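You operate a simulated robot arm through the tools that you are given. There is no shell and no other tool. Be economical: measure what you need, move in short steps, check, and stop when the job is done.

You run a simulated robot arm. Do the job below in one go: nothing can be reset, and whatever is moved stays where it is left.

JOB
Check the height rig at 170 with the metal post.
Fine: pull the height tray out, stand the bottle from it in the green tray, set the dial, and leave the post slid in under the yellow head. Set down upright: tea bottle, metal post.

It is judged by the outcome, as a careful person would: the job done as asked, and still so three seconds after it is handed in. It fails if anything else is knocked over, pushed out of place, dropped, spilled or broken.

ROBOT AND FRAMES
A 6-joint arm with a two-finger parallel gripper, fixed in place. Base frame: the origin is at the foot of the arm, x ahead of it, y to its left, z up; the work surface is at about z = 0.8. Readings come in cm, rad, newtons and seconds.
With the tool pointing down near the work surface it reaches from about 14 to 58 cm from the base axis. Its first joint turns from -1.152 to 1.152 rad. Payload 2.1 kg.
The TCP is the grasp point between the finger pads, 3 cm short of the fingertips. In the tool frame z runs along the fingers and y along their closing line. Largest opening 9.4 cm; finger width 2.8, thickness 1; the body of the gripper, 5 by 9.6 cm, starts 5.5 cm behind the TCP.
Orientation is that of the tool frame in the base frame, as a unit quaternion [x, y, z, w]. With the fingers straight down and closing along the base's y, the tool's x points along the base's -x, its y along +y and its z along -z.

CONTROLS
- The arm moves only by the tool step_arm. Its argument "targets" is a list of rows, each a list of 7 numbers: the shift along the base's x, y, z in cm, then the turn, a rotation vector about the base's x, y, z in rad, then the opening in per cent of the stroke, from 0 (shut) to 100 (fully open). In form: [[x, y, z, wx, wy, wz, gripper], ...]. A call has 1 to 10 rows; each row shifts and turns the commanded pose from where the row before left it. Each row takes 0.2 s and may step no farther than 5 cm and 0.15 rad from the row before; otherwise, or with a gripper value out of range, the whole call is refused. A pose out of reach is approached as far as the arm can. The call stops where the force on the tool passes 60 N (or 10 N more than at its start, if that is more) or the arm is blocked; 0.2 s more then pass. The fingers move at their own pace (about 7.2 cm/s each) and stop on an object; they squeeze with about 28 N. The grip force told is the motor's: it shows also when the fingers shut on nothing. Time passes only in rows, and 0.2 s behind the last, so rows that do not move let the fingers close. It gives the time, the measured TCP pose, the force on the tool (base axes), the opening and the grip force at its end, in the units of the frame above (readings bear some noise), with the torque about the TCP (base axes, N m) and any sound that the robot's microphone picked up.
- Cameras (640 x 400 px; columns grow to the right, rows downward): "scene" is fixed at [6.93, -38.92, 47.9]; the picture's right is [0.59, -0.81, 0.00], its down [-0.51, -0.37, -0.78] and it looks along [0.63, 0.46, -0.63] (base axes); focal length 214 px, centre (320, 200). "wrist" rides on the gripper at [7.6, 1.4, -10.3] in the tool frame; the picture's right is [-0.18, 0.98, 0.00], its down [-0.75, -0.14, -0.64] and it looks along [-0.63, -0.12, 0.77] (tool axes); focal length 243 px, centre (320, 200). There is no depth. A picture from a camera that has moved, and an enlarged one, comes with that camera's place and axes in the base frame and with its lens.
- capture(camera): a new picture of that camera. The clock stands still meanwhile.
- close_up(camera, box): a new picture of the part [left, top, right, bottom] of that camera's present view, enlarged. The clock stands still meanwhile.
- hand_in(): hands the job in; it is judged then, once.

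Go step by step. Nothing tells you positions but the pictures and the camera data: compare them with the known pose of the tool, close in by small moves and look again before you grip or let go. The budget is 120 turns and 68 pictures, counting those below and the enlarged ones. Unless the task says otherwise, let go and move clear before handing in, and close with one line.

The tools are called after "Emit:" by a JSON object that holds its "api" and its "payload". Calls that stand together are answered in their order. step_arm: Moves the arm, as the interface text tells. Its arguments: {"type":"object","properties":{"targets":{"type":"array","items":{"type":"array","items":{"type":"number"}}}},"required":["targets"]} The other tools are called the same way: capture (camera) takes a picture; close_up (camera, box) takes an enlarged picture of a part of a camera's view; hand_in () hands the job in.

At the start:

```text
clock: 0.0
tcp_pos: [26.28, -8.92, 35.78]
tcp_rot: [0.0, 1.0, 0.0, 0.001]
ft_force: [-1.2, -0.3, -0.1]
ft_torque: [-0.01, 0.02, 0.02]
opening: 9.39
finger_force: 0.1
```

scene: 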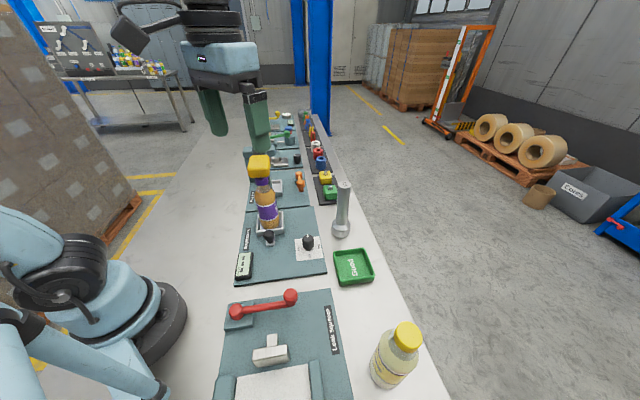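
wrist: 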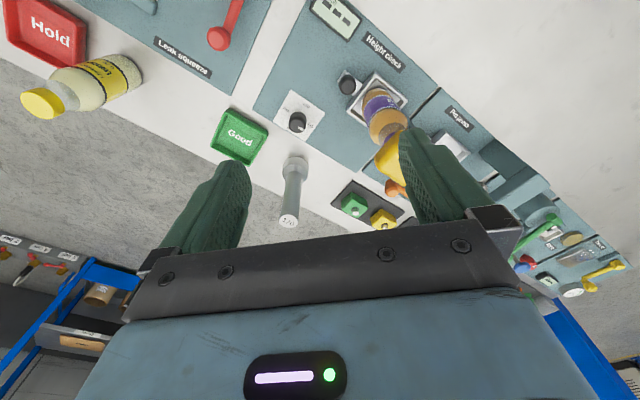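

I see the height rig with a bottle standing in its tray under a yellow head, the metal post beyond it and the green "Good" tray. I'll take enlarged views first.

Emit:
{"api": "close_up", "payload": {"camera": "scene", "box": [220, 140, 380, 290]}}

Emit:
{"api": "close_up", "payload": {"camera": "wrist", "box": [200, 0, 460, 230]}}

```text
2.67 times, centred on (300, 215) of scene
camera zoom: at [6.93, -38.92, 47.9], right [0.59, -0.81, 0.0], down [-0.51, -0.37, -0.78], along [0.63, 0.46, -0.63], focal length 572 px, centre (373, 160)
```

zoom: 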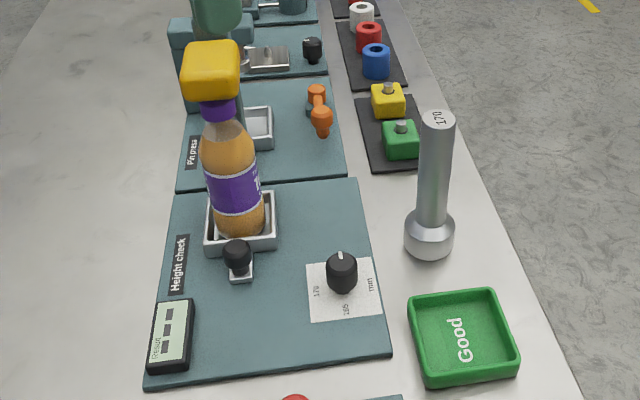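

```text
1.74 times, centred on (330, 115) of wrist
camera zoom: at [18.66, -7.47, 45.97], right [0.18, 0.98, 0.0], down [0.75, -0.14, 0.64], along [0.63, -0.12, -0.77], focal length 422 px, centre (303, 348)
```

zoom: 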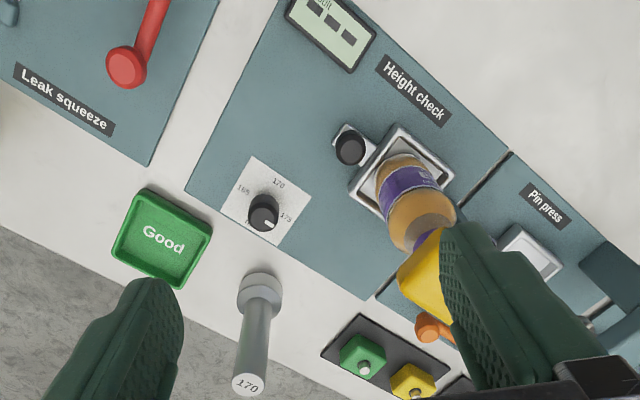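

The rig board runs at about 45° in the base frame, with the tray knob near (32,-2.6), the dial near (36,-14), the green tray near (37,-27) and the post near (46,-18). I'll turn the tool to line up with the board and look from nearer.

Emit:
{"api": "step_arm", "payload": {"targets": [[-0.7, -0.8, -1.5, 0, 0, 0.13, 100], [-0.7, -0.8, -1.5, 0, 0, 0.13, 100], [-0.7, -0.8, -1.5, 0, 0, 0.13, 100], [-0.7, -0.8, -1.5, 0, 0, 0.13, 100], [-0.7, -0.8, -1.5, 0, 0, 0.13, 100], [-0.7, -0.8, -1.5, 0, 0, 0.12, 100]]}}

Emit:
{"api": "capture", "payload": {"camera": "wrist"}}

```text
clock: 1.4
tcp_pos: [22.04, -13.74, 26.85]
tcp_rot: [-0.377, 0.926, 0.0, 0.0]
ft_force: [0.6, 0.7, -0.8]
ft_torque: [-0.02, -0.01, -0.03]
opening: 9.38
finger_force: 0.0
```

```text
63 pictures are left
camera wrist: at [15.59, -18.02, 36.94], right [-0.55, 0.83, 0.0], down [0.64, 0.42, 0.64], along [0.53, 0.36, -0.77], focal length 243 px, centre (320, 200)
```

wrist: 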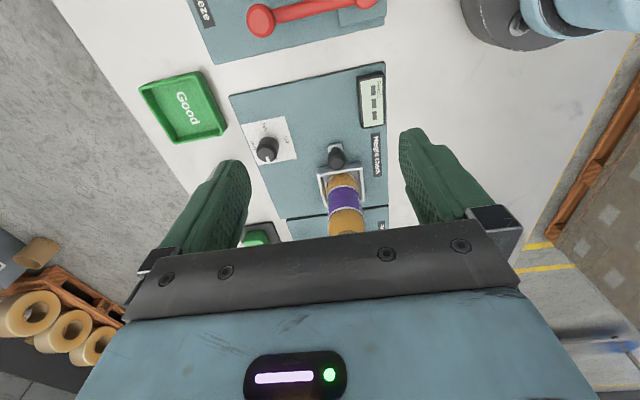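

The tool is aligned with the board; I'll enlarge this view on the dial and the tray.

Emit:
{"api": "close_up", "payload": {"camera": "wrist", "box": [220, 60, 400, 240]}}

Emit:
{"api": "close_up", "payload": {"camera": "scene", "box": [225, 140, 345, 290]}}

```text
2.22 times, centred on (310, 150) of wrist
camera zoom: at [15.59, -18.02, 36.94], right [-0.55, 0.83, 0.0], down [0.64, 0.42, 0.64], along [0.53, 0.36, -0.77], focal length 539 px, centre (342, 311)
```

zoom: 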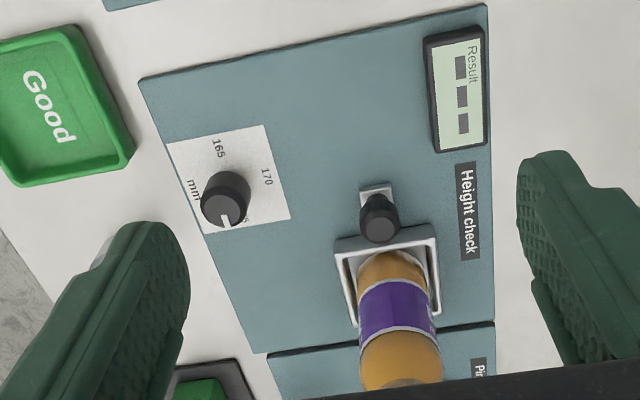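

```text
2.67 times, centred on (285, 215) of scene
camera zoom: at [6.93, -38.92, 47.9], right [0.59, -0.81, 0.0], down [-0.51, -0.37, -0.78], along [0.63, 0.46, -0.63], focal length 572 px, centre (413, 160)
```

zoom: 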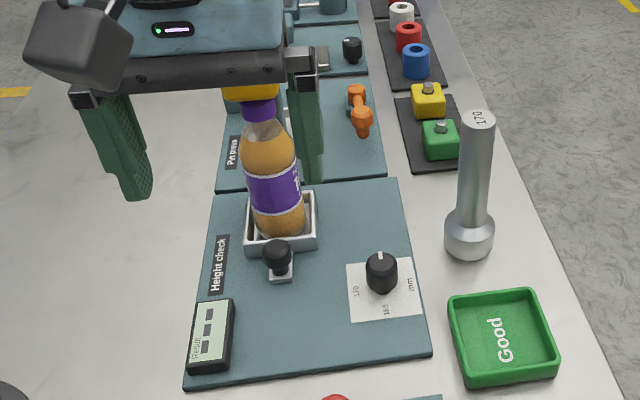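

The dial points at 175 and 170 lies a quarter turn counter-clockwise from there (seen from above); the tray has an upright knob at about (30,-5), top near z 4.5. I'll approach it with the tool tilted back so the gripper body stays away from the bottle and head.

Emit:
{"api": "step_arm", "payload": {"targets": [[1.2, 1.3, -2.2, 0.05, -0.05, 0, 60], [1.2, 1.3, -2.2, 0.05, -0.05, 0, 60], [1.2, 1.3, -2.2, 0.05, -0.05, 0, 60], [1.2, 1.3, -2.2, 0.05, -0.05, 0, 60], [1.2, 1.3, -2.2, 0.05, -0.05, 0, 60]]}}

Emit:
{"api": "capture", "payload": {"camera": "wrist"}}

Emit:
{"api": "capture", "payload": {"camera": "scene"}}

```text
clock: 2.6
tcp_pos: [28.05, -7.08, 15.62]
tcp_rot: [-0.37, 0.912, 0.069, 0.164]
ft_force: [0.2, -1.0, -0.2]
ft_torque: [0.02, 0.01, -0.02]
opening: 5.66
finger_force: 0.0
```

```text
60 pictures are left
camera wrist: at [19.45, -13.59, 22.6], right [-0.56, 0.82, 0.07], down [0.45, 0.23, 0.86], along [0.7, 0.52, -0.5], focal length 243 px, centre (320, 200)
```

wrist: 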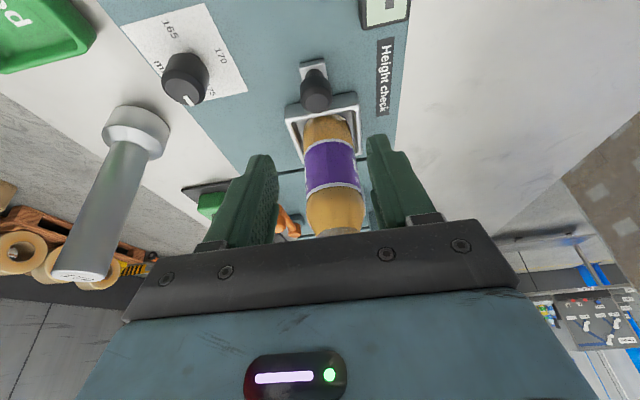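

```text
59 pictures are left
```

scene: 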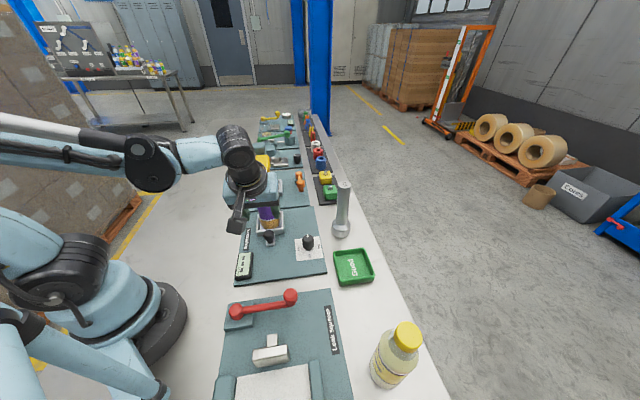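

The knob is at about (30,-5.2), between z 1.5 and 4.5. I'll descend to just above it and look again.

Emit:
{"api": "step_arm", "payload": {"targets": [[0.5, 0.4, -3.5, 0, 0, 0, 60], [0.4, 0.4, -3.5, 0, 0, 0, 60], [0.3, 0.3, -0.6, 0, 0, 0, 60]]}}

Emit:
{"api": "capture", "payload": {"camera": "wrist"}}

Emit:
{"api": "close_up", "payload": {"camera": "scene", "box": [200, 160, 340, 290]}}

```text
clock: 3.4
tcp_pos: [29.16, -5.93, 8.25]
tcp_rot: [-0.37, 0.912, 0.068, 0.162]
ft_force: [0.6, 0.1, 0.0]
ft_torque: [0.03, -0.01, -0.02]
opening: 5.64
finger_force: 0.0
```

```text
58 pictures are left
camera wrist: at [20.65, -12.53, 15.04], right [-0.56, 0.82, 0.07], down [0.45, 0.23, 0.86], along [0.7, 0.52, -0.5], focal length 243 px, centre (320, 200)
```

wrist: 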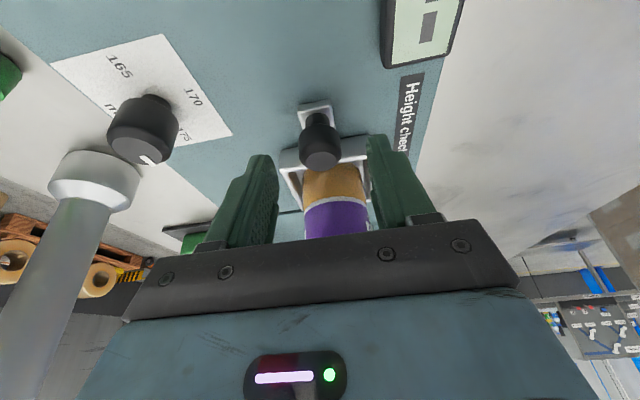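

```text
3.08 times, centred on (270, 225) of scene
camera zoom: at [6.93, -38.92, 47.9], right [0.59, -0.81, 0.0], down [-0.51, -0.37, -0.78], along [0.63, 0.46, -0.63], focal length 660 px, centre (474, 123)
```

zoom: 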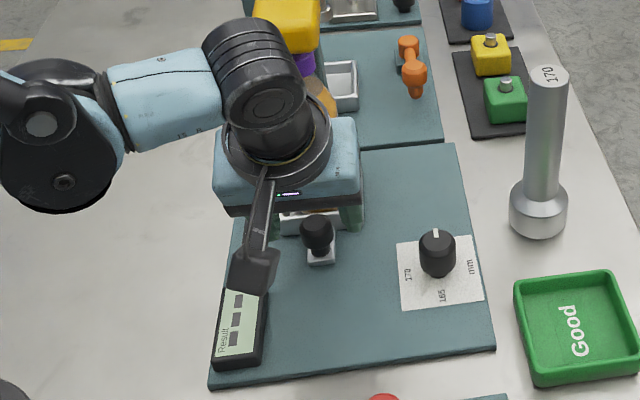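

The knob (2.6 cm wide, top about z 5.2) is centred between the fingers. I'll go down 2 cm and close on it.

Emit:
{"api": "step_arm", "payload": {"targets": [[0.2, 0.15, -1.0, 0, 0, 0, 60], [0.15, 0.1, -1.0, 0, 0, 0, 60], [0, 0, 0, 0, 0, 0, 10], [0, 0, 0, 0, 0, 0, 10], [0, 0, 0, 0, 0, 0, 10]]}}

Emit:
{"api": "capture", "payload": {"camera": "wrist"}}

```text
clock: 4.6
tcp_pos: [29.57, -5.74, 6.1]
tcp_rot: [-0.37, 0.912, 0.069, 0.162]
ft_force: [-4.4, 5.6, -6.8]
ft_torque: [0.35, -0.12, 0.05]
opening: 2.72
finger_force: 44.7
```

```text
56 pictures are left
camera wrist: at [20.95, -12.28, 13.07], right [-0.56, 0.82, 0.07], down [0.45, 0.23, 0.86], along [0.69, 0.52, -0.5], focal length 243 px, centre (320, 200)
```

wrist: 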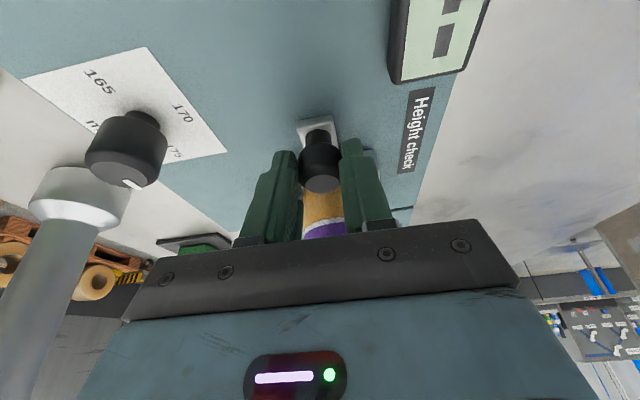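

The knob is held. I'll pull the tray out slowly along the board's axis.

Emit:
{"api": "step_arm", "payload": {"targets": [[-0.14, -0.14, 0, 0, 0, 0, 10], [-0.29, -0.28, 0, 0, 0, 0, 10], [-0.36, -0.35, 0, 0, 0, 0, 10], [-0.36, -0.35, 0, 0, 0, 0, 10], [-0.36, -0.35, 0, 0, 0, 0, 10], [-0.36, -0.35, 0, 0, 0, 0, 10], [-0.36, -0.35, 0, 0, 0, 0, 10], [-0.29, -0.28, 0, 0, 0, 0, 10], [-0.14, -0.14, 0, 0, 0, 0, 10]]}}

Emit:
{"api": "capture", "payload": {"camera": "wrist"}}

Emit:
{"api": "close_up", "payload": {"camera": "scene", "box": [200, 140, 340, 290]}}

```text
clock: 6.6
tcp_pos: [26.91, -8.38, 6.17]
tcp_rot: [-0.37, 0.912, 0.068, 0.162]
ft_force: [-4.0, 4.0, -34.6]
ft_torque: [-0.25, 0.47, 0.05]
opening: 2.73
finger_force: 45.3
```

```text
55 pictures are left
camera wrist: at [18.3, -14.89, 13.11], right [-0.56, 0.82, 0.07], down [0.45, 0.23, 0.86], along [0.69, 0.51, -0.5], focal length 243 px, centre (320, 200)
```

wrist: 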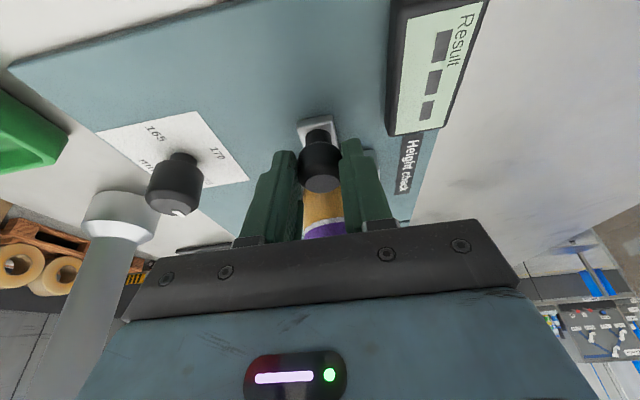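

```text
2.67 times, centred on (270, 215) of scene
camera zoom: at [6.94, -38.92, 47.9], right [0.59, -0.81, 0.0], down [-0.51, -0.37, -0.78], along [0.63, 0.46, -0.63], focal length 572 px, centre (453, 160)
```

zoom: 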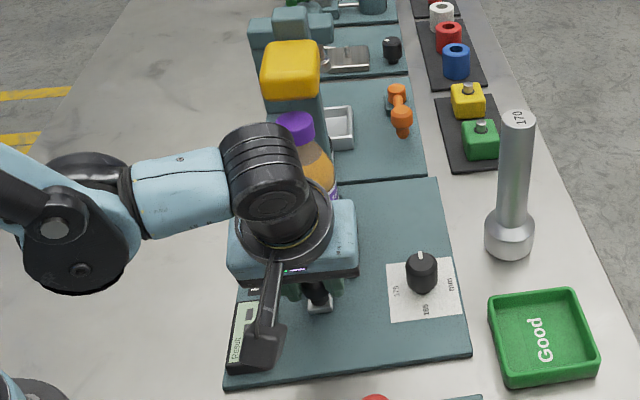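

The tray and bottle are coming out together, and the arm is lifting slightly, so I'll lower it a touch and pull on.

Emit:
{"api": "step_arm", "payload": {"targets": [[-0.14, -0.14, -0.05, 0, 0, 0, 10], [-0.29, -0.28, -0.05, 0, 0, 0, 10], [-0.36, -0.35, 0, 0, 0, 0, 10], [-0.36, -0.35, 0, 0, 0, 0, 10], [-0.36, -0.35, 0, 0, 0, 0, 10], [-0.36, -0.35, 0, 0, 0, 0, 10], [-0.36, -0.35, 0, 0, 0, 0, 10], [-0.29, -0.28, 0, 0, 0, 0, 10], [-0.14, -0.14, 0, 0, 0, 0, 10]]}}

Emit:
{"api": "close_up", "payload": {"camera": "scene", "box": [200, 140, 340, 290]}}

```text
clock: 8.6
tcp_pos: [24.4, -11.0, 6.1]
tcp_rot: [-0.37, 0.912, 0.068, 0.163]
ft_force: [-1.6, 2.9, 32.2]
ft_torque: [0.52, -0.36, 0.03]
opening: 2.73
finger_force: 44.6
```

```text
2.67 times, centred on (270, 215) of scene
camera zoom: at [6.92, -38.92, 47.91], right [0.59, -0.81, 0.0], down [-0.51, -0.37, -0.78], along [0.63, 0.46, -0.63], focal length 572 px, centre (453, 160)
```

zoom: 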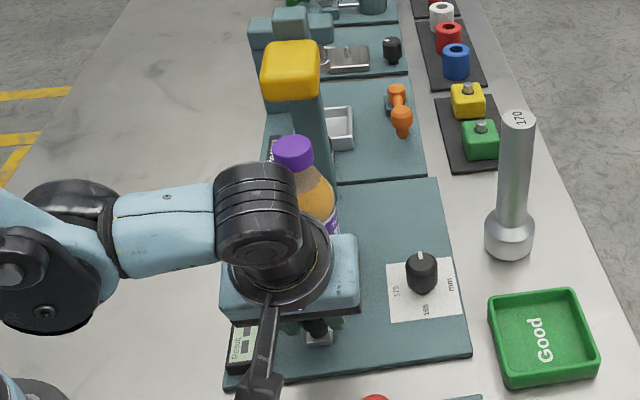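

The bottle is out from under the head; I'll try another 1.5 cm for gripper room, watching the force.

Emit:
{"api": "step_arm", "payload": {"targets": [[-0.14, -0.14, 0.04, 0, 0, 0, 10], [-0.22, -0.21, 0, 0, 0, 0, 10], [-0.22, -0.21, 0, 0, 0, 0, 10], [-0.22, -0.21, 0, 0, 0, 0, 10], [-0.22, -0.21, 0, 0, 0, 0, 10], [-0.14, -0.14, 0, 0, 0, 0, 10]]}}

```text
clock: 10.0
tcp_pos: [23.26, -12.01, 6.24]
tcp_rot: [-0.371, 0.911, 0.071, 0.167]
ft_force: [33.7, 14.8, -7.4]
ft_torque: [0.22, -0.76, -0.1]
opening: 2.76
finger_force: 45.2
```

I've reached the tray's stop. I'll ease off, release the knob and back off along the tool axis.

Emit:
{"api": "step_arm", "payload": {"targets": [[0.15, 0.1, 0, 0, 0, 0, 10], [0, 0, 0, 0, 0, 0, 40], [0, 0, 0, 0, 0, 0, 50], [0, 0, 0, 0, 0, 0, 50], [-0.5, -0.5, 2, 0, 0, 0, 50], [-1, -1, 4, 0, 0, 0, 50], [-1, -1, 4, 0, 0, 0, 50], [-1, -1, 4, 0, 0, 0, 50], [0, 0, 4, 0, 0, 0, 80], [0, 0, 4, 0, 0, 0, 80]]}}

Emit:
{"api": "capture", "payload": {"camera": "wrist"}}

Emit:
{"api": "close_up", "payload": {"camera": "scene", "box": [200, 140, 380, 290]}}

```text
clock: 12.2
tcp_pos: [19.8, -15.54, 28.11]
tcp_rot: [-0.37, 0.912, 0.069, 0.162]
ft_force: [0.2, 0.1, 0.7]
ft_torque: [0.01, 0.0, -0.01]
opening: 7.55
finger_force: 0.0
```

```text
52 pictures are left
camera wrist: at [11.11, -21.97, 35.04], right [-0.56, 0.82, 0.07], down [0.45, 0.23, 0.86], along [0.7, 0.52, -0.5], focal length 243 px, centre (320, 200)
```

wrist: 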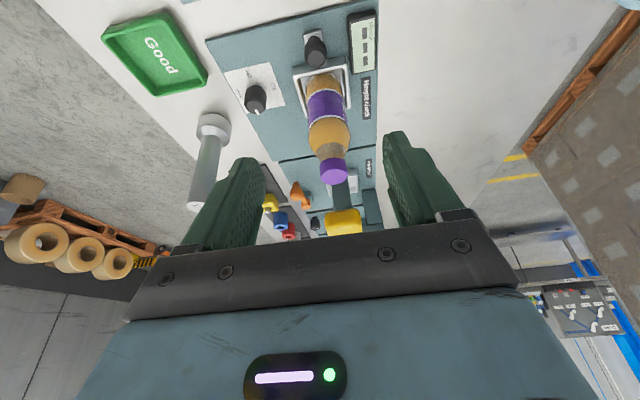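

```text
2.67 times, centred on (290, 215) of scene
camera zoom: at [6.93, -38.92, 47.9], right [0.59, -0.81, 0.0], down [-0.51, -0.37, -0.78], along [0.63, 0.46, -0.63], focal length 572 px, centre (400, 160)
```

zoom: 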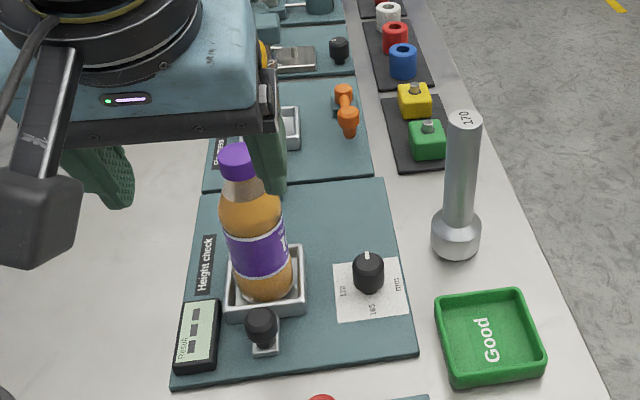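

The tray is out with the bottle at about (28.7,-6.2), top near z 18 and body about 5.4 cm wide. I'll tilt the tool further so the fingers take the body from the side without the gripper touching the cap.

Emit:
{"api": "step_arm", "payload": {"targets": [[0.2, 0.2, -3, 0.0697, -0.0717, 0, 95], [0.2, 0.2, -3, 0.0697, -0.0717, 0, 95], [0.2, 0.2, -3, 0.0697, -0.0717, 0, 95], [0.2, 0.2, -3, 0.0697, -0.0717, 0, 95], [0.2, 0.2, -3, 0.0697, -0.0717, 0, 95]]}}

Emit:
{"api": "capture", "payload": {"camera": "wrist"}}

Emit:
{"api": "capture", "payload": {"camera": "scene"}}

```text
clock: 13.4
tcp_pos: [22.47, -13.85, 13.15]
tcp_rot: [-0.343, 0.842, 0.159, 0.384]
ft_force: [0.3, 0.0, 0.2]
ft_torque: [-0.02, 0.02, 0.0]
opening: 8.92
finger_force: 0.1
out of reach, approached as far as the arm can: row 4, 5
```

```text
50 pictures are left
camera wrist: at [12.41, -21.65, 14.0], right [-0.6, 0.79, 0.14], down [0.11, -0.1, 0.99], along [0.79, 0.61, -0.03], focal length 243 px, centre (320, 200)
```

wrist: 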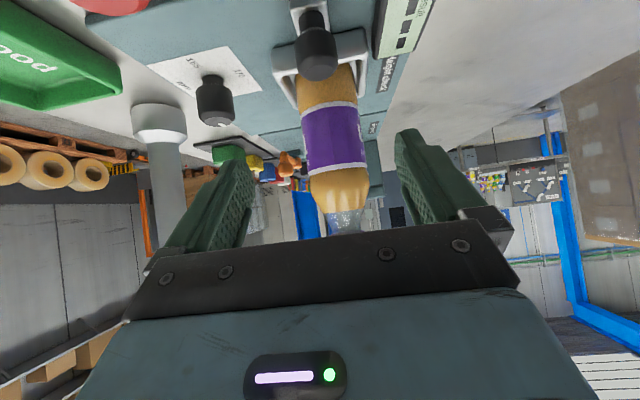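

```text
49 pictures are left
```

scene: 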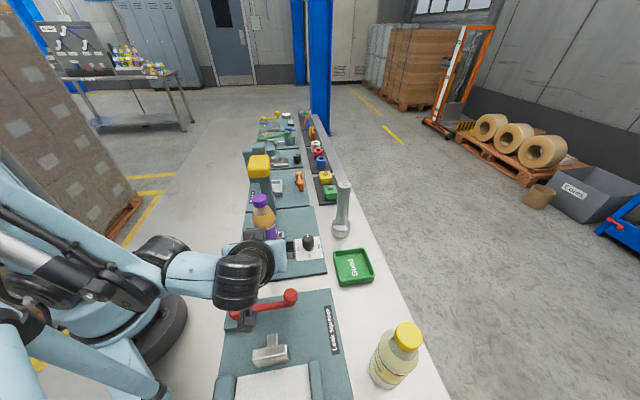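

The bottle axis is at about (28.6,-6.5), roughly 1 cm to the left of the tool line. I'll correct sideways, come down a little and check.

Emit:
{"api": "step_arm", "payload": {"targets": [[0.35, 1.05, -0.7, 0, 0, 0, 95], [0.35, 1.05, -0.8, 0, 0, 0, 95]]}}

Emit:
{"api": "capture", "payload": {"camera": "wrist"}}

```text
clock: 14.0
tcp_pos: [23.14, -11.55, 11.47]
tcp_rot: [-0.343, 0.843, 0.158, 0.383]
ft_force: [-0.1, 0.1, 0.5]
ft_torque: [0.01, -0.03, 0.03]
opening: 8.91
finger_force: 0.1
```

```text
48 pictures are left
camera wrist: at [13.11, -19.46, 12.51], right [-0.6, 0.79, 0.14], down [0.11, -0.1, 0.99], along [0.79, 0.61, -0.03], focal length 243 px, centre (320, 200)
```

wrist: 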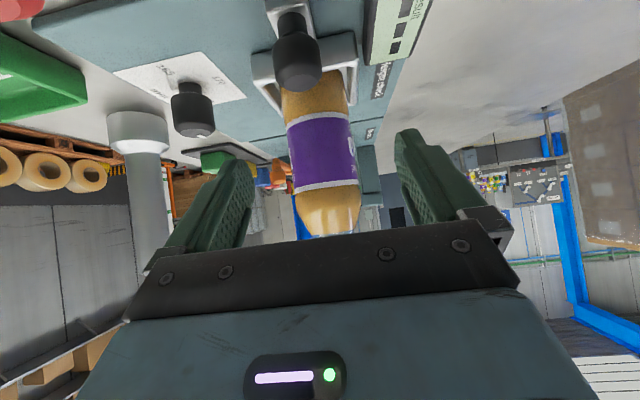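

The bottle is centred between the fingers. I'll move in on it.

Emit:
{"api": "step_arm", "payload": {"targets": [[0.98, 0.95, -0.8, 0, 0, 0, 95], [0.98, 0.95, -0.8, 0, 0, 0, 95], [0.98, 0.95, -0.4, 0, 0, 0, 95], [0.98, 0.95, 0, 0, 0, 0, 95]]}}

Emit:
{"api": "capture", "payload": {"camera": "wrist"}}

Emit:
{"api": "close_up", "payload": {"camera": "scene", "box": [200, 140, 380, 290]}}

```text
clock: 15.0
tcp_pos: [27.12, -7.92, 9.67]
tcp_rot: [-0.343, 0.843, 0.159, 0.383]
ft_force: [-0.3, 0.4, -0.8]
ft_torque: [-0.04, 0.01, 0.05]
opening: 8.95
finger_force: 0.1
```

```text
47 pictures are left
camera wrist: at [16.97, -15.71, 10.55], right [-0.6, 0.79, 0.14], down [0.11, -0.1, 0.99], along [0.79, 0.61, -0.03], focal length 243 px, centre (320, 200)
```

wrist: 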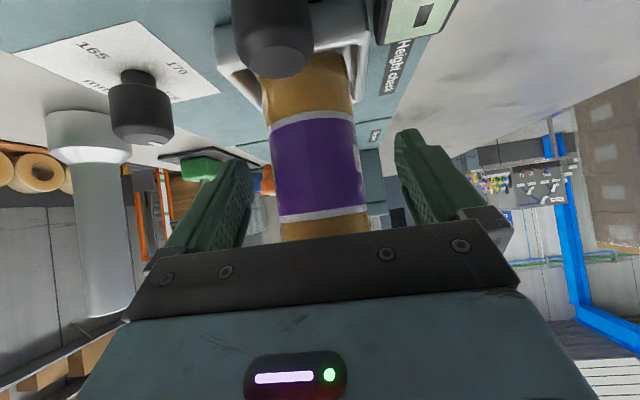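

```text
2.67 times, centred on (290, 215) of scene
camera zoom: at [6.93, -38.92, 47.9], right [0.59, -0.81, 0.0], down [-0.51, -0.37, -0.78], along [0.63, 0.46, -0.63], focal length 572 px, centre (400, 160)
```

zoom: 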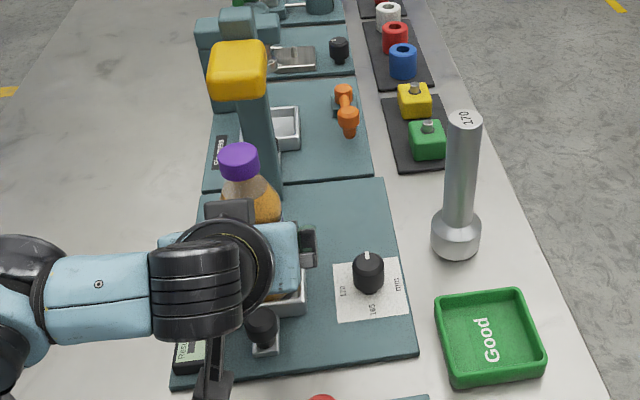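

I'm about 2 cm short of the bottle axis. I'll go 1.6 cm further and close.

Emit:
{"api": "step_arm", "payload": {"targets": [[0.58, 0.56, 0, 0, 0, 0, 95], [0.57, 0.55, 0, 0, 0, 0, 95], [0, 0, 0, 0, 0, 0, 45], [0, 0, 0, 0, 0, 0, 45], [0, 0, 0, 0, 0, 0, 45]]}}

Emit:
{"api": "capture", "payload": {"camera": "wrist"}}

```text
clock: 16.2
tcp_pos: [28.28, -6.64, 9.62]
tcp_rot: [-0.343, 0.843, 0.159, 0.383]
ft_force: [0.4, 1.2, 0.4]
ft_torque: [0.13, -0.02, 0.01]
opening: 5.86
finger_force: 28.0
```

```text
45 pictures are left
camera wrist: at [18.15, -14.62, 10.52], right [-0.6, 0.79, 0.14], down [0.11, -0.1, 0.99], along [0.79, 0.61, -0.03], focal length 243 px, centre (320, 200)
```

wrist: 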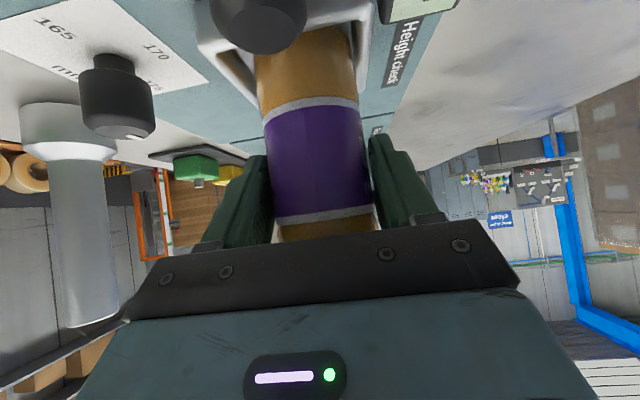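

The bottle is held (5.86 cm). I'll lift it straight up 6 cm.

Emit:
{"api": "step_arm", "payload": {"targets": [[0, 0, 0.5, 0, 0, 0, 45], [0, 0, 1, 0, 0, 0, 45], [0, 0, 1.5, 0, 0, 0, 45], [0, 0, 1.5, 0, 0, 0, 45], [0, 0, 1.5, 0, 0, 0, 45], [0, 0, 0, 0, 0, 0, 45]]}}

Emit:
{"api": "close_up", "payload": {"camera": "scene", "box": [200, 140, 400, 300]}}

```text
clock: 17.6
tcp_pos: [28.17, -6.74, 15.7]
tcp_rot: [-0.343, 0.843, 0.159, 0.382]
ft_force: [-1.3, 0.0, -2.6]
ft_torque: [-0.01, -0.02, 0.01]
opening: 5.82
finger_force: 28.0
```

```text
2.50 times, centred on (300, 220) of scene
camera zoom: at [6.93, -38.92, 47.9], right [0.59, -0.81, 0.0], down [-0.51, -0.37, -0.78], along [0.63, 0.46, -0.63], focal length 536 px, centre (370, 150)
```

zoom: 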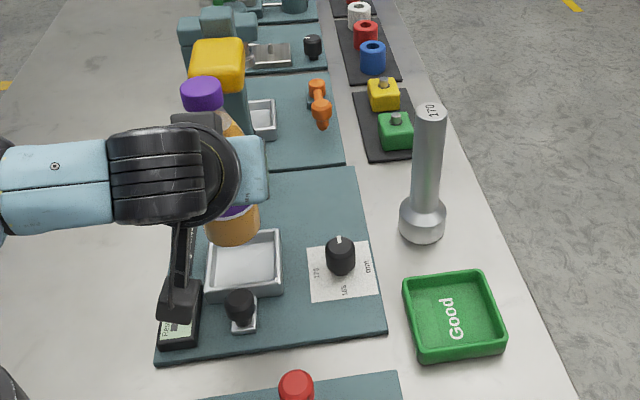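

The bottle is clear of the tray. I'll carry it over toward the green tray at about (36.3,-27).

Emit:
{"api": "step_arm", "payload": {"targets": [[0.4, -1, 0, 0, 0, 0, 45], [0.8, -2.1, 0, 0, 0, 0, 45], [1.2, -3.1, 0, 0, 0, 0, 45], [1.2, -3.1, 0, 0, 0, 0, 45], [1.2, -3.1, 0, 0, 0, 0, 45], [1.2, -3.1, 0, 0, 0, 0, 45], [0.8, -2.1, 0, 0, 0, 0, 45], [0.6, -1.6, 0, 0, 0, 0, 45], [0.4, -1.0, 0, 0, 0, 0, 45], [0, 0, 0, 0, 0, 0, 45]]}}

Emit:
{"api": "capture", "payload": {"camera": "scene"}}

Emit:
{"api": "capture", "payload": {"camera": "wrist"}}

```text
clock: 19.8
tcp_pos: [36.14, -26.97, 15.67]
tcp_rot: [-0.342, 0.843, 0.158, 0.383]
ft_force: [0.1, -0.4, -2.4]
ft_torque: [-0.01, 0.02, 0.02]
opening: 5.87
finger_force: 28.0
```

```text
43 pictures are left
```

scene: 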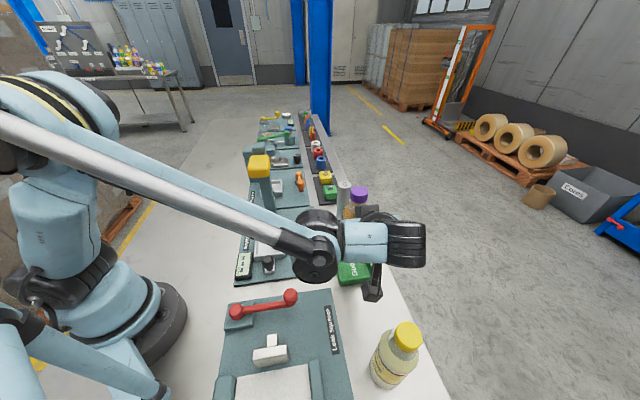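

```text
42 pictures are left
camera wrist: at [25.93, -34.83, 16.54], right [-0.6, 0.79, 0.14], down [0.11, -0.1, 0.99], along [0.79, 0.61, -0.03], focal length 243 px, centre (320, 200)
```

wrist: 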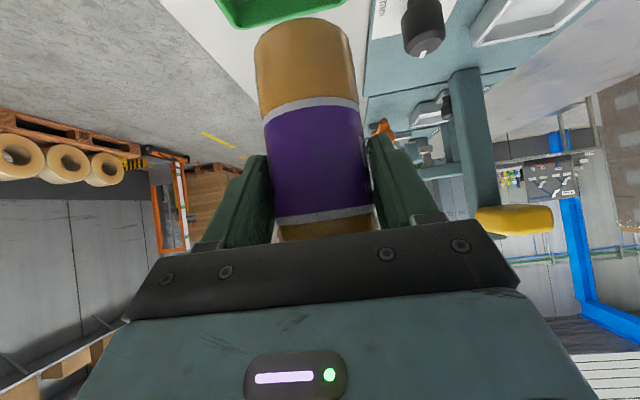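

The bottle is above the green tray. I'll enlarge to check the alignment before lowering.

Emit:
{"api": "close_up", "payload": {"camera": "scene", "box": [300, 170, 440, 310]}}

```text
2.86 times, centred on (370, 240) of scene
camera zoom: at [6.93, -38.92, 47.9], right [0.59, -0.81, 0.0], down [-0.51, -0.37, -0.78], along [0.63, 0.46, -0.63], focal length 613 px, centre (177, 86)
```

zoom: 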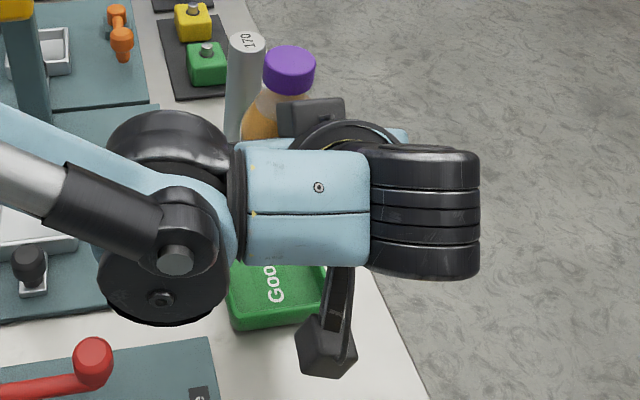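

Bottle axis is about (37.0,-26.0) while the tray centre is (36.7,-27.4). I'll shift by the difference and lower part of the way.

Emit:
{"api": "step_arm", "payload": {"targets": [[-0.1, -0.7, -0.5, 0, 0, 0, 45], [-0.2, -0.7, -1.5, 0, 0, 0, 45], [0, 0, -1.5, 0, 0, 0, 45], [0, 0, -1, 0, 0, 0, 45], [0, 0, 0, 0, 0, 0, 45]]}}

Emit:
{"api": "capture", "payload": {"camera": "wrist"}}

Emit:
{"api": "close_up", "payload": {"camera": "scene", "box": [300, 170, 440, 310]}}

```text
clock: 21.0
tcp_pos: [35.68, -28.41, 11.11]
tcp_rot: [-0.343, 0.843, 0.158, 0.382]
ft_force: [0.5, -0.3, -3.1]
ft_torque: [0.0, 0.05, 0.02]
opening: 5.86
finger_force: 28.2
```

```text
40 pictures are left
camera wrist: at [25.59, -36.2, 12.0], right [-0.6, 0.79, 0.14], down [0.11, -0.1, 0.99], along [0.79, 0.61, -0.03], focal length 243 px, centre (320, 200)
```

wrist: 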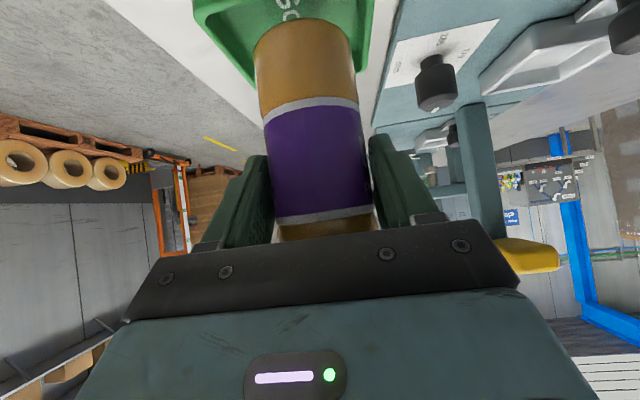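

```text
2.86 times, centred on (370, 240) of scene
camera zoom: at [6.93, -38.92, 47.9], right [0.59, -0.81, 0.0], down [-0.51, -0.37, -0.78], along [0.63, 0.46, -0.63], focal length 613 px, centre (177, 86)
```

zoom: 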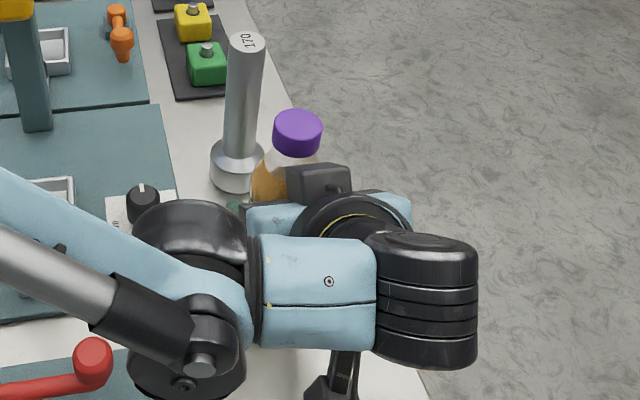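

The bottle axis (about 36.5,-27.4) is over the tray's middle. I'll lower in small steps, watching the force.

Emit:
{"api": "step_arm", "payload": {"targets": [[0, 0, -0.5, 0, 0, 0, 45], [0, 0, -0.5, 0, 0, 0, 45], [0, 0, -0.3, 0, 0, 0, 45], [0, 0, -0.2, 0, 0, 0, 45]]}}

Emit:
{"api": "capture", "payload": {"camera": "wrist"}}

```text
clock: 22.0
tcp_pos: [35.69, -28.29, 9.62]
tcp_rot: [-0.343, 0.843, 0.159, 0.382]
ft_force: [-0.5, 0.0, -3.0]
ft_torque: [-0.02, 0.05, 0.03]
opening: 5.82
finger_force: 27.8
```

```text
38 pictures are left
camera wrist: at [25.61, -36.18, 10.57], right [-0.6, 0.79, 0.14], down [0.11, -0.1, 0.99], along [0.79, 0.61, -0.03], focal length 243 px, centre (320, 200)
```

wrist: 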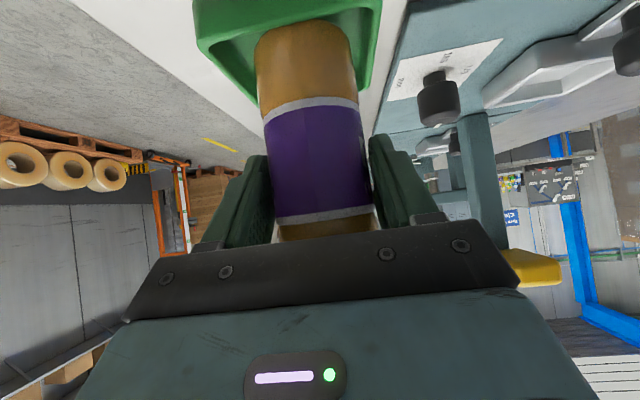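

I'll enlarge the bottom of the bottle to check clearance to the tray walls.

Emit:
{"api": "close_up", "payload": {"camera": "wrist", "box": [180, 0, 400, 130]}}

```text
2.91 times, centred on (290, 65) of wrist
camera zoom: at [25.61, -36.18, 10.57], right [-0.6, 0.79, 0.14], down [0.11, -0.1, 0.99], along [0.79, 0.61, -0.03], focal length 706 px, centre (407, 593)
```

zoom: 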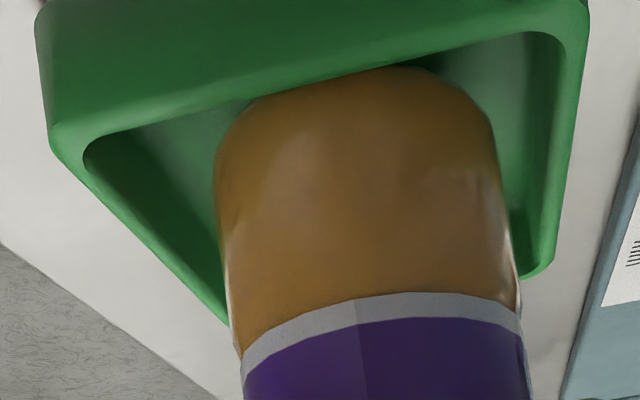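

The bottle base is inside the rim with clearance all round. I'll lower in small steps until it touches.

Emit:
{"api": "step_arm", "payload": {"targets": [[0, 0, -0.2, 0, 0, 0, 45], [0, 0, -0.2, 0, 0, 0, 45], [0, 0, 0, 0, 0, 0, 45]]}}

```text
clock: 22.8
tcp_pos: [35.64, -28.3, 9.19]
tcp_rot: [-0.343, 0.843, 0.158, 0.382]
ft_force: [0.6, -0.2, -3.1]
ft_torque: [0.0, 0.02, 0.0]
opening: 5.86
finger_force: 28.3
```

Emit:
{"api": "step_arm", "payload": {"targets": [[0, 0, -0.2, 0, 0, 0, 45], [0, 0, -0.15, 0, 0, 0, 45], [0, 0, 0, 0, 0, 0, 45]]}}

```text
clock: 23.6
tcp_pos: [35.64, -28.26, 8.85]
tcp_rot: [-0.343, 0.843, 0.159, 0.383]
ft_force: [0.3, 0.6, -2.9]
ft_torque: [-0.01, 0.0, 0.0]
opening: 5.86
finger_force: 27.9
```

No contact yet (still carrying about 3 N). I'll keep lowering gently.

Emit:
{"api": "step_arm", "payload": {"targets": [[0, 0, -0.15, 0, 0, 0, 45], [0, 0, -0.15, 0, 0, 0, 45], [0, 0, 0, 0, 0, 0, 45]]}}

```text
clock: 24.4
tcp_pos: [35.66, -28.27, 8.59]
tcp_rot: [-0.343, 0.843, 0.159, 0.383]
ft_force: [-0.2, -0.2, -0.4]
ft_torque: [0.02, 0.13, 0.01]
opening: 5.84
finger_force: 27.6
```

The weight is off the arm, so the bottle is standing. I'll open the fingers and check before withdrawing.

Emit:
{"api": "step_arm", "payload": {"targets": [[0, 0, -0.05, 0, 0, 0, 45], [0, 0, 0, 0, 0, 0, 65], [0, 0, 0, 0, 0, 0, 80], [0, 0, 0, 0, 0, 0, 90], [0, 0, 0, 0, 0, 0, 90]]}}

Emit:
{"api": "capture", "payload": {"camera": "wrist"}}

```text
clock: 25.6
tcp_pos: [35.77, -28.34, 8.5]
tcp_rot: [-0.343, 0.843, 0.158, 0.382]
ft_force: [0.9, -0.1, -0.1]
ft_torque: [0.01, 0.0, -0.03]
opening: 8.46
finger_force: 0.2
```

```text
36 pictures are left
camera wrist: at [25.64, -36.2, 9.46], right [-0.6, 0.79, 0.14], down [0.11, -0.1, 0.99], along [0.79, 0.61, -0.03], focal length 243 px, centre (320, 200)
```

wrist: 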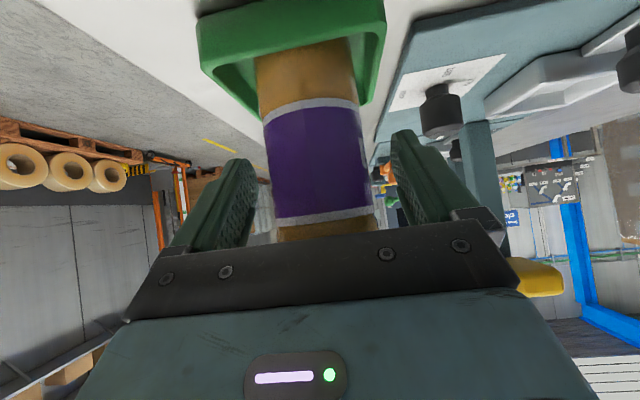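

The bottle stands in the green tray. I'll withdraw backwards along the tool axis, then up.

Emit:
{"api": "step_arm", "payload": {"targets": [[-0.55, -0.5, 0.3, 0, 0, 0, 95], [-1.1, -1.05, 0.8, 0, 0, 0, 95], [-1.1, -1.05, 1, 0, 0, 0, 95], [-1.1, -1.05, 1.5, 0, 0, 0, 95], [-1, -1, 3, 0, 0, 0, 95], [0, 0, 4, 0, 0, 0, 95], [0, 0, 4, 0, 0, 0, 95]]}}

Emit:
{"api": "capture", "payload": {"camera": "scene"}}

```text
clock: 27.2
tcp_pos: [31.81, -32.43, 23.05]
tcp_rot: [-0.343, 0.843, 0.158, 0.383]
ft_force: [0.0, -0.5, -0.1]
ft_torque: [0.01, 0.0, 0.0]
opening: 8.97
finger_force: 0.0
out of reach, approached as far as the arm can: row 5
```

```text
35 pictures are left
```

scene: 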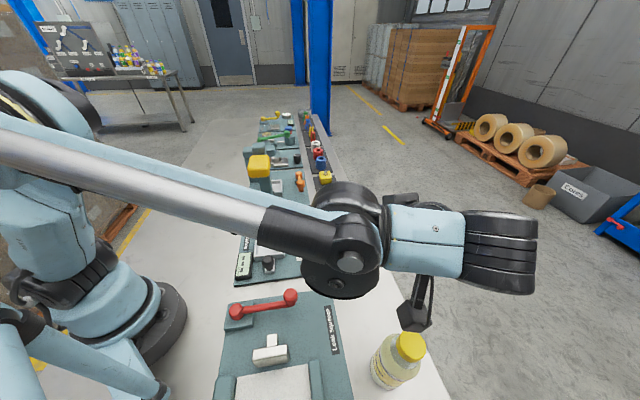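

I'll rise, straighten the tool to vertical and move toward the dial.

Emit:
{"api": "step_arm", "payload": {"targets": [[0, 0, 3, -0.0976, 0.1004, 0, 60], [0, 1, 2, -0.0976, 0.1004, 0, 60], [0.3, 2.5, 1, -0.0976, 0.1004, 0, 60], [0.3, 2.5, 0, -0.0976, 0.1004, 0, 60], [0.3, 2.5, 0, -0.0976, 0.1004, 0, 60], [0.3, 2.5, 0, -0.1046, 0.1076, 0, 60], [0.5, 2.5, 0, 0, 0, -0.15, 60], [0, 0, 0, 0, 0, -0.15, 60]]}}

Emit:
{"api": "step_arm", "payload": {"targets": [[0, 0.5, -1, 0, 0, -0.15, 60], [0, 0.5, -1, 0, 0, -0.15, 60], [0, 0.5, -1, 0, 0, -0.15, 60], [0, 0.5, -1, 0, 0, -0.15, 60], [0, 0.5, -1, 0, 0, -0.15, 60], [0, 0, -1, 0, 0, -0.15, 60], [0, 0, -1, 0, 0, -0.15, 60], [0, 0, -1, 0, 0, -0.15, 60], [0, 0, 0, 0, 0, -0.12, 60]]}}

Emit:
{"api": "capture", "payload": {"camera": "wrist"}}

Emit:
{"api": "capture", "payload": {"camera": "scene"}}

```text
clock: 29.0
tcp_pos: [33.44, -19.01, 29.18]
tcp_rot: [-0.233, 0.973, 0.002, 0.001]
ft_force: [0.6, -0.1, 0.8]
ft_torque: [-0.02, -0.03, 0.0]
opening: 5.62
finger_force: 0.1
```

```text
clock: 31.0
tcp_pos: [33.53, -16.55, 21.15]
tcp_rot: [0.413, 0.911, 0.002, 0.003]
ft_force: [0.7, -0.2, 0.6]
ft_torque: [0.03, -0.01, 0.03]
opening: 5.64
finger_force: 0.1
```

```text
34 pictures are left
camera wrist: at [29.54, -9.83, 31.24], right [0.86, 0.51, 0.01], down [0.39, -0.66, 0.64], along [0.33, -0.55, -0.76], focal length 243 px, centre (320, 200)
```

wrist: 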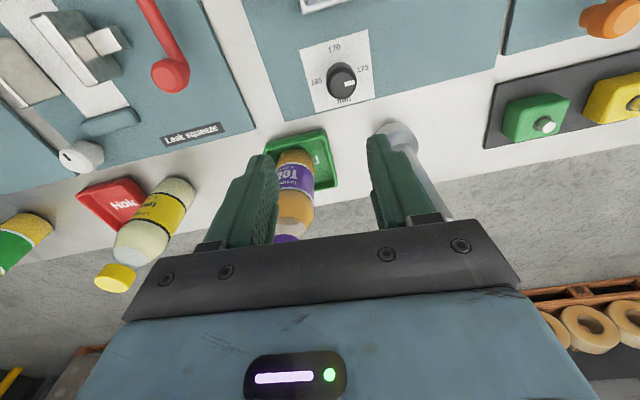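

```text
33 pictures are left
```

scene: 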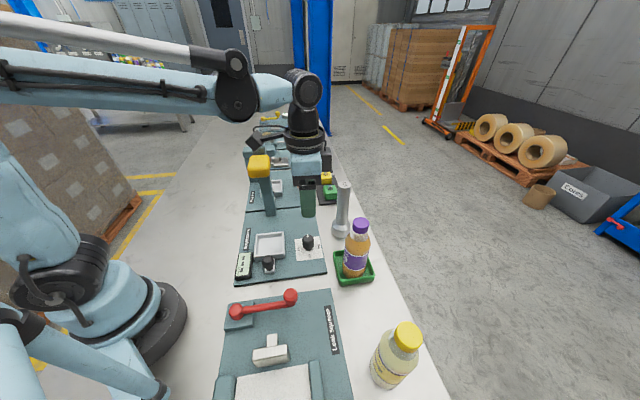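

The bottle stands well in the green tray. The dial is at about (35.4,-14.2), top z ~4.7; I'll descend above it.

Emit:
{"api": "step_arm", "payload": {"targets": [[0.9, 1.2, -4, 0, 0, 0, 60], [0.9, 1.2, -4, 0, 0, 0, 60], [0, 0, -4, 0, 0, 0, 60], [0, 0, 0, 0, 0, 0, 60]]}}

Emit:
{"api": "close_up", "payload": {"camera": "wrist", "box": [200, 40, 440, 240]}}

```text
clock: 32.0
tcp_pos: [35.23, -13.96, 9.15]
tcp_rot: [0.413, 0.911, 0.003, 0.004]
ft_force: [0.0, -0.5, -0.4]
ft_torque: [-0.03, 0.0, -0.02]
opening: 5.63
finger_force: 0.1
```

```text
2.00 times, centred on (320, 140) of wrist
camera zoom: at [31.24, -7.4, 19.26], right [0.86, 0.51, 0.01], down [0.39, -0.66, 0.64], along [0.33, -0.55, -0.76], focal length 485 px, centre (320, 320)
```

zoom: 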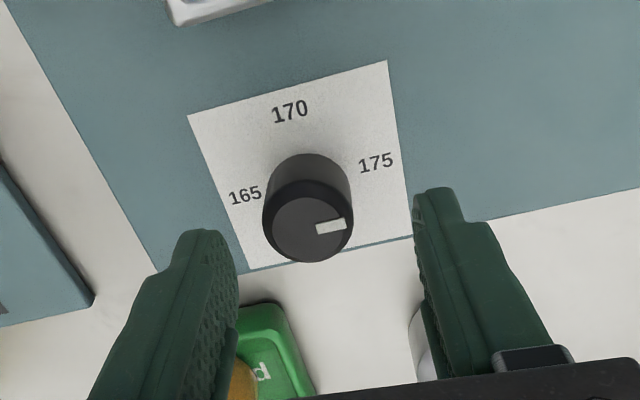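

The dial centre is at (35.1,-14.6), pointing to 175, and 170 is 90° counter-clockwise. I'll centre, descend and grip it.

Emit:
{"api": "step_arm", "payload": {"targets": [[-0.1, -0.55, -1.5, 0, 0, 0, 60], [0, 0, -1.5, 0, 0, 0, 60], [0, 0, -0.9, 0, 0, 0, 60], [0, 0, 0, 0, 0, 0, 20], [0, 0, 0, 0, 0, 0, 20], [0, 0, 0, 0, 0, 0, 20]]}}

Emit:
{"api": "close_up", "payload": {"camera": "wrist", "box": [200, 40, 440, 240]}}

```text
clock: 33.4
tcp_pos: [35.19, -14.69, 5.14]
tcp_rot: [0.412, 0.911, 0.002, 0.004]
ft_force: [0.5, -1.1, -8.9]
ft_torque: [-0.01, -0.02, 0.01]
opening: 3.14
finger_force: 45.0
```

```text
2.00 times, centred on (320, 140) of wrist
camera zoom: at [31.14, -8.02, 15.37], right [0.86, 0.51, 0.01], down [0.39, -0.66, 0.64], along [0.33, -0.55, -0.76], focal length 485 px, centre (320, 320)
```

zoom: 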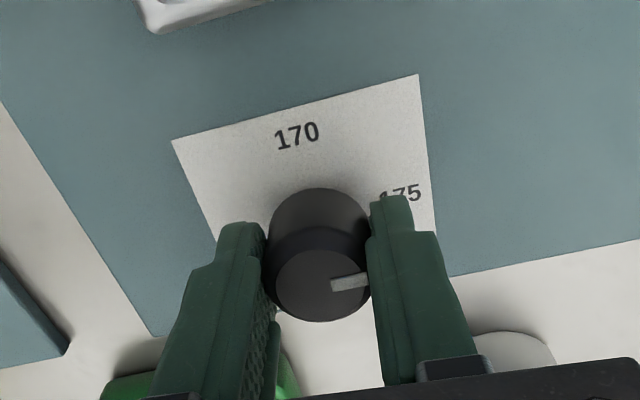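

The dial is gripped well. I'll turn it counter-clockwise about 90°.

Emit:
{"api": "step_arm", "payload": {"targets": [[0, 0, 0, 0, 0, 0.15, 20], [0, 0, 0, 0, 0, 0.15, 20], [0, 0, 0, 0, 0, 0.15, 20], [0, 0, 0, 0, 0, 0.15, 20], [0, 0, 0, 0, 0, 0.15, 20], [0, 0, 0, 0, 0, 0.15, 20], [0, 0, 0, 0, 0, 0.15, 20], [0, 0, 0, 0, 0, 0.15, 20], [0, 0, 0, 0, 0, 0.15, 20]]}}

Emit:
{"api": "step_arm", "payload": {"targets": [[0, 0, 0, 0, 0, 0.15, 20], [0, 0, 0, 0, 0, 0.07, 20], [0, 0, 0, 0, 0, 0, 20]]}}

Emit:
{"api": "close_up", "payload": {"camera": "wrist", "box": [200, 40, 440, 240]}}

```text
clock: 35.4
tcp_pos: [35.16, -14.59, 5.16]
tcp_rot: [-0.249, 0.968, 0.003, 0.001]
ft_force: [-5.8, 0.3, -9.2]
ft_torque: [-0.04, 0.09, 0.0]
opening: 3.12
finger_force: 45.3
```

```text
clock: 36.2
tcp_pos: [35.21, -14.67, 5.13]
tcp_rot: [-0.353, 0.936, 0.003, 0.001]
ft_force: [-8.7, -2.0, 1.2]
ft_torque: [0.21, -0.01, 0.01]
opening: 3.15
finger_force: 45.2
```

```text
2.00 times, centred on (320, 140) of wrist
camera zoom: at [28.55, -18.64, 15.39], right [-0.51, 0.86, 0.01], down [0.66, 0.39, 0.64], along [0.55, 0.33, -0.77], focal length 485 px, centre (320, 320)
```

zoom: 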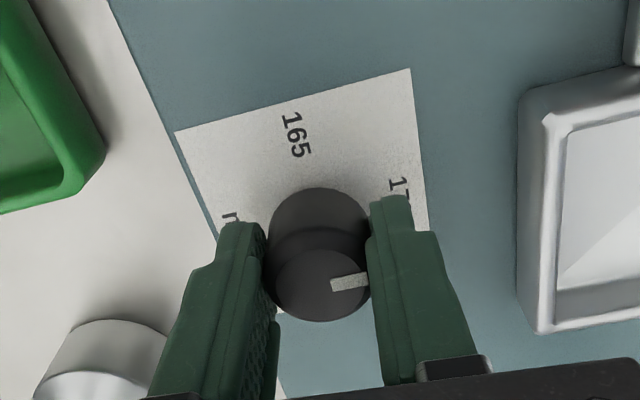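

The dial has turned with the gripper. I'll release, rise and check the pointer.

Emit:
{"api": "step_arm", "payload": {"targets": [[0, 0, 0, 0, 0, 0, 50], [0, 0, 0, 0, 0, 0, 60], [0, 0, 0, 0, 0, 0, 60], [0, 0, 3, 0, 0, 0, 60], [0, 0, 4, 0, 0, 0, 60], [0, 0, 4, 0, 0, 0, 60]]}}

Emit:
{"api": "close_up", "payload": {"camera": "wrist", "box": [240, 20, 400, 150]}}

Emit:
{"api": "close_up", "payload": {"camera": "scene", "box": [280, 160, 400, 290]}}

```text
clock: 37.6
tcp_pos: [35.26, -14.6, 16.32]
tcp_rot: [-0.352, 0.936, 0.003, 0.001]
ft_force: [-0.5, 0.1, 0.6]
ft_torque: [-0.02, -0.01, 0.0]
opening: 5.65
finger_force: 0.0
```

```text
3.08 times, centred on (320, 85) of wrist
camera zoom: at [28.55, -18.64, 26.5], right [-0.51, 0.86, 0.01], down [0.66, 0.39, 0.64], along [0.55, 0.33, -0.76], focal length 746 px, centre (320, 554)
```

zoom: 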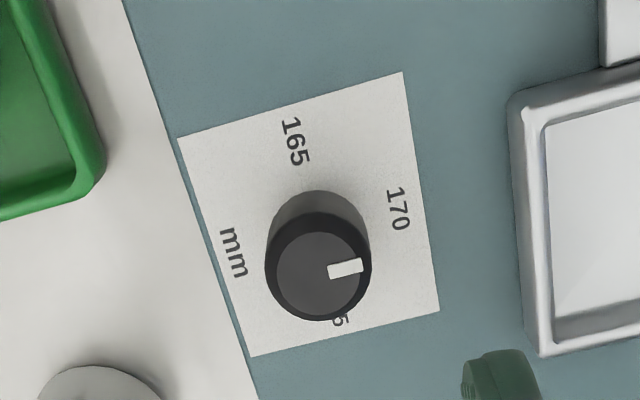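

```text
3.08 times, centred on (340, 225) of scene
camera zoom: at [6.93, -38.92, 47.9], right [0.59, -0.81, 0.0], down [-0.51, -0.37, -0.78], along [0.63, 0.46, -0.63], focal length 660 px, centre (258, 123)
```

zoom: 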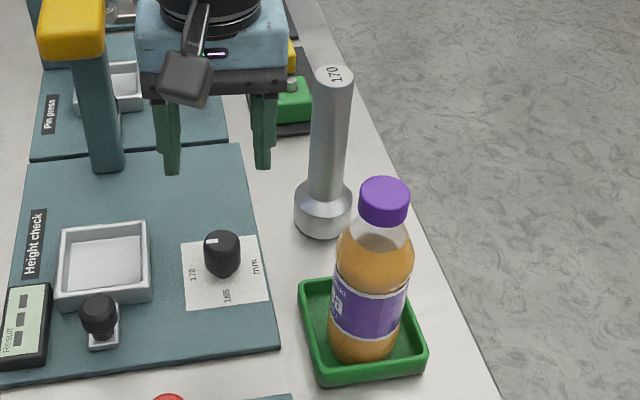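

The pointer is squarely at 170. Next is the post at about (45.7,-18.4); I'll rise and move near it with the tool vertical.

Emit:
{"api": "step_arm", "payload": {"targets": [[0, 0, 4, 0, 0, 0, 80], [0, 0, 4, 0, 0, 0, 80], [2, -0.7, 1.5, 0, 0, 0, 80], [3, -1.1, 0, 0, 0, 0, 80], [3, -1.1, 0, 0, 0, 0, 80]]}}

Emit:
{"api": "capture", "payload": {"camera": "wrist"}}

```text
clock: 38.8
tcp_pos: [43.24, -17.5, 25.71]
tcp_rot: [-0.352, 0.936, 0.003, 0.0]
ft_force: [0.0, -0.2, -1.4]
ft_torque: [-0.02, -0.01, 0.0]
opening: 7.51
finger_force: 0.0
```

```text
27 pictures are left
camera wrist: at [36.62, -21.61, 35.86], right [-0.51, 0.86, 0.01], down [0.66, 0.39, 0.64], along [0.55, 0.33, -0.76], focal length 243 px, centre (320, 200)
```

wrist: 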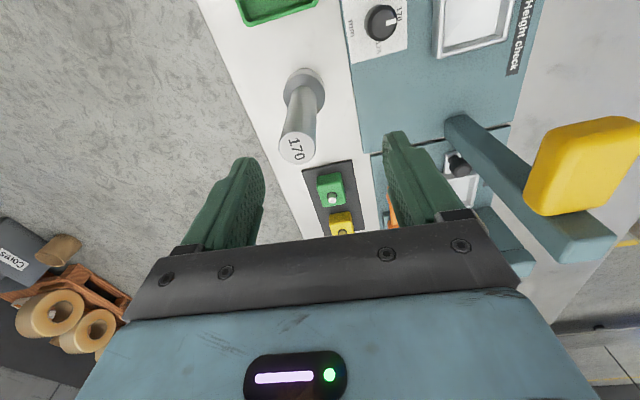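

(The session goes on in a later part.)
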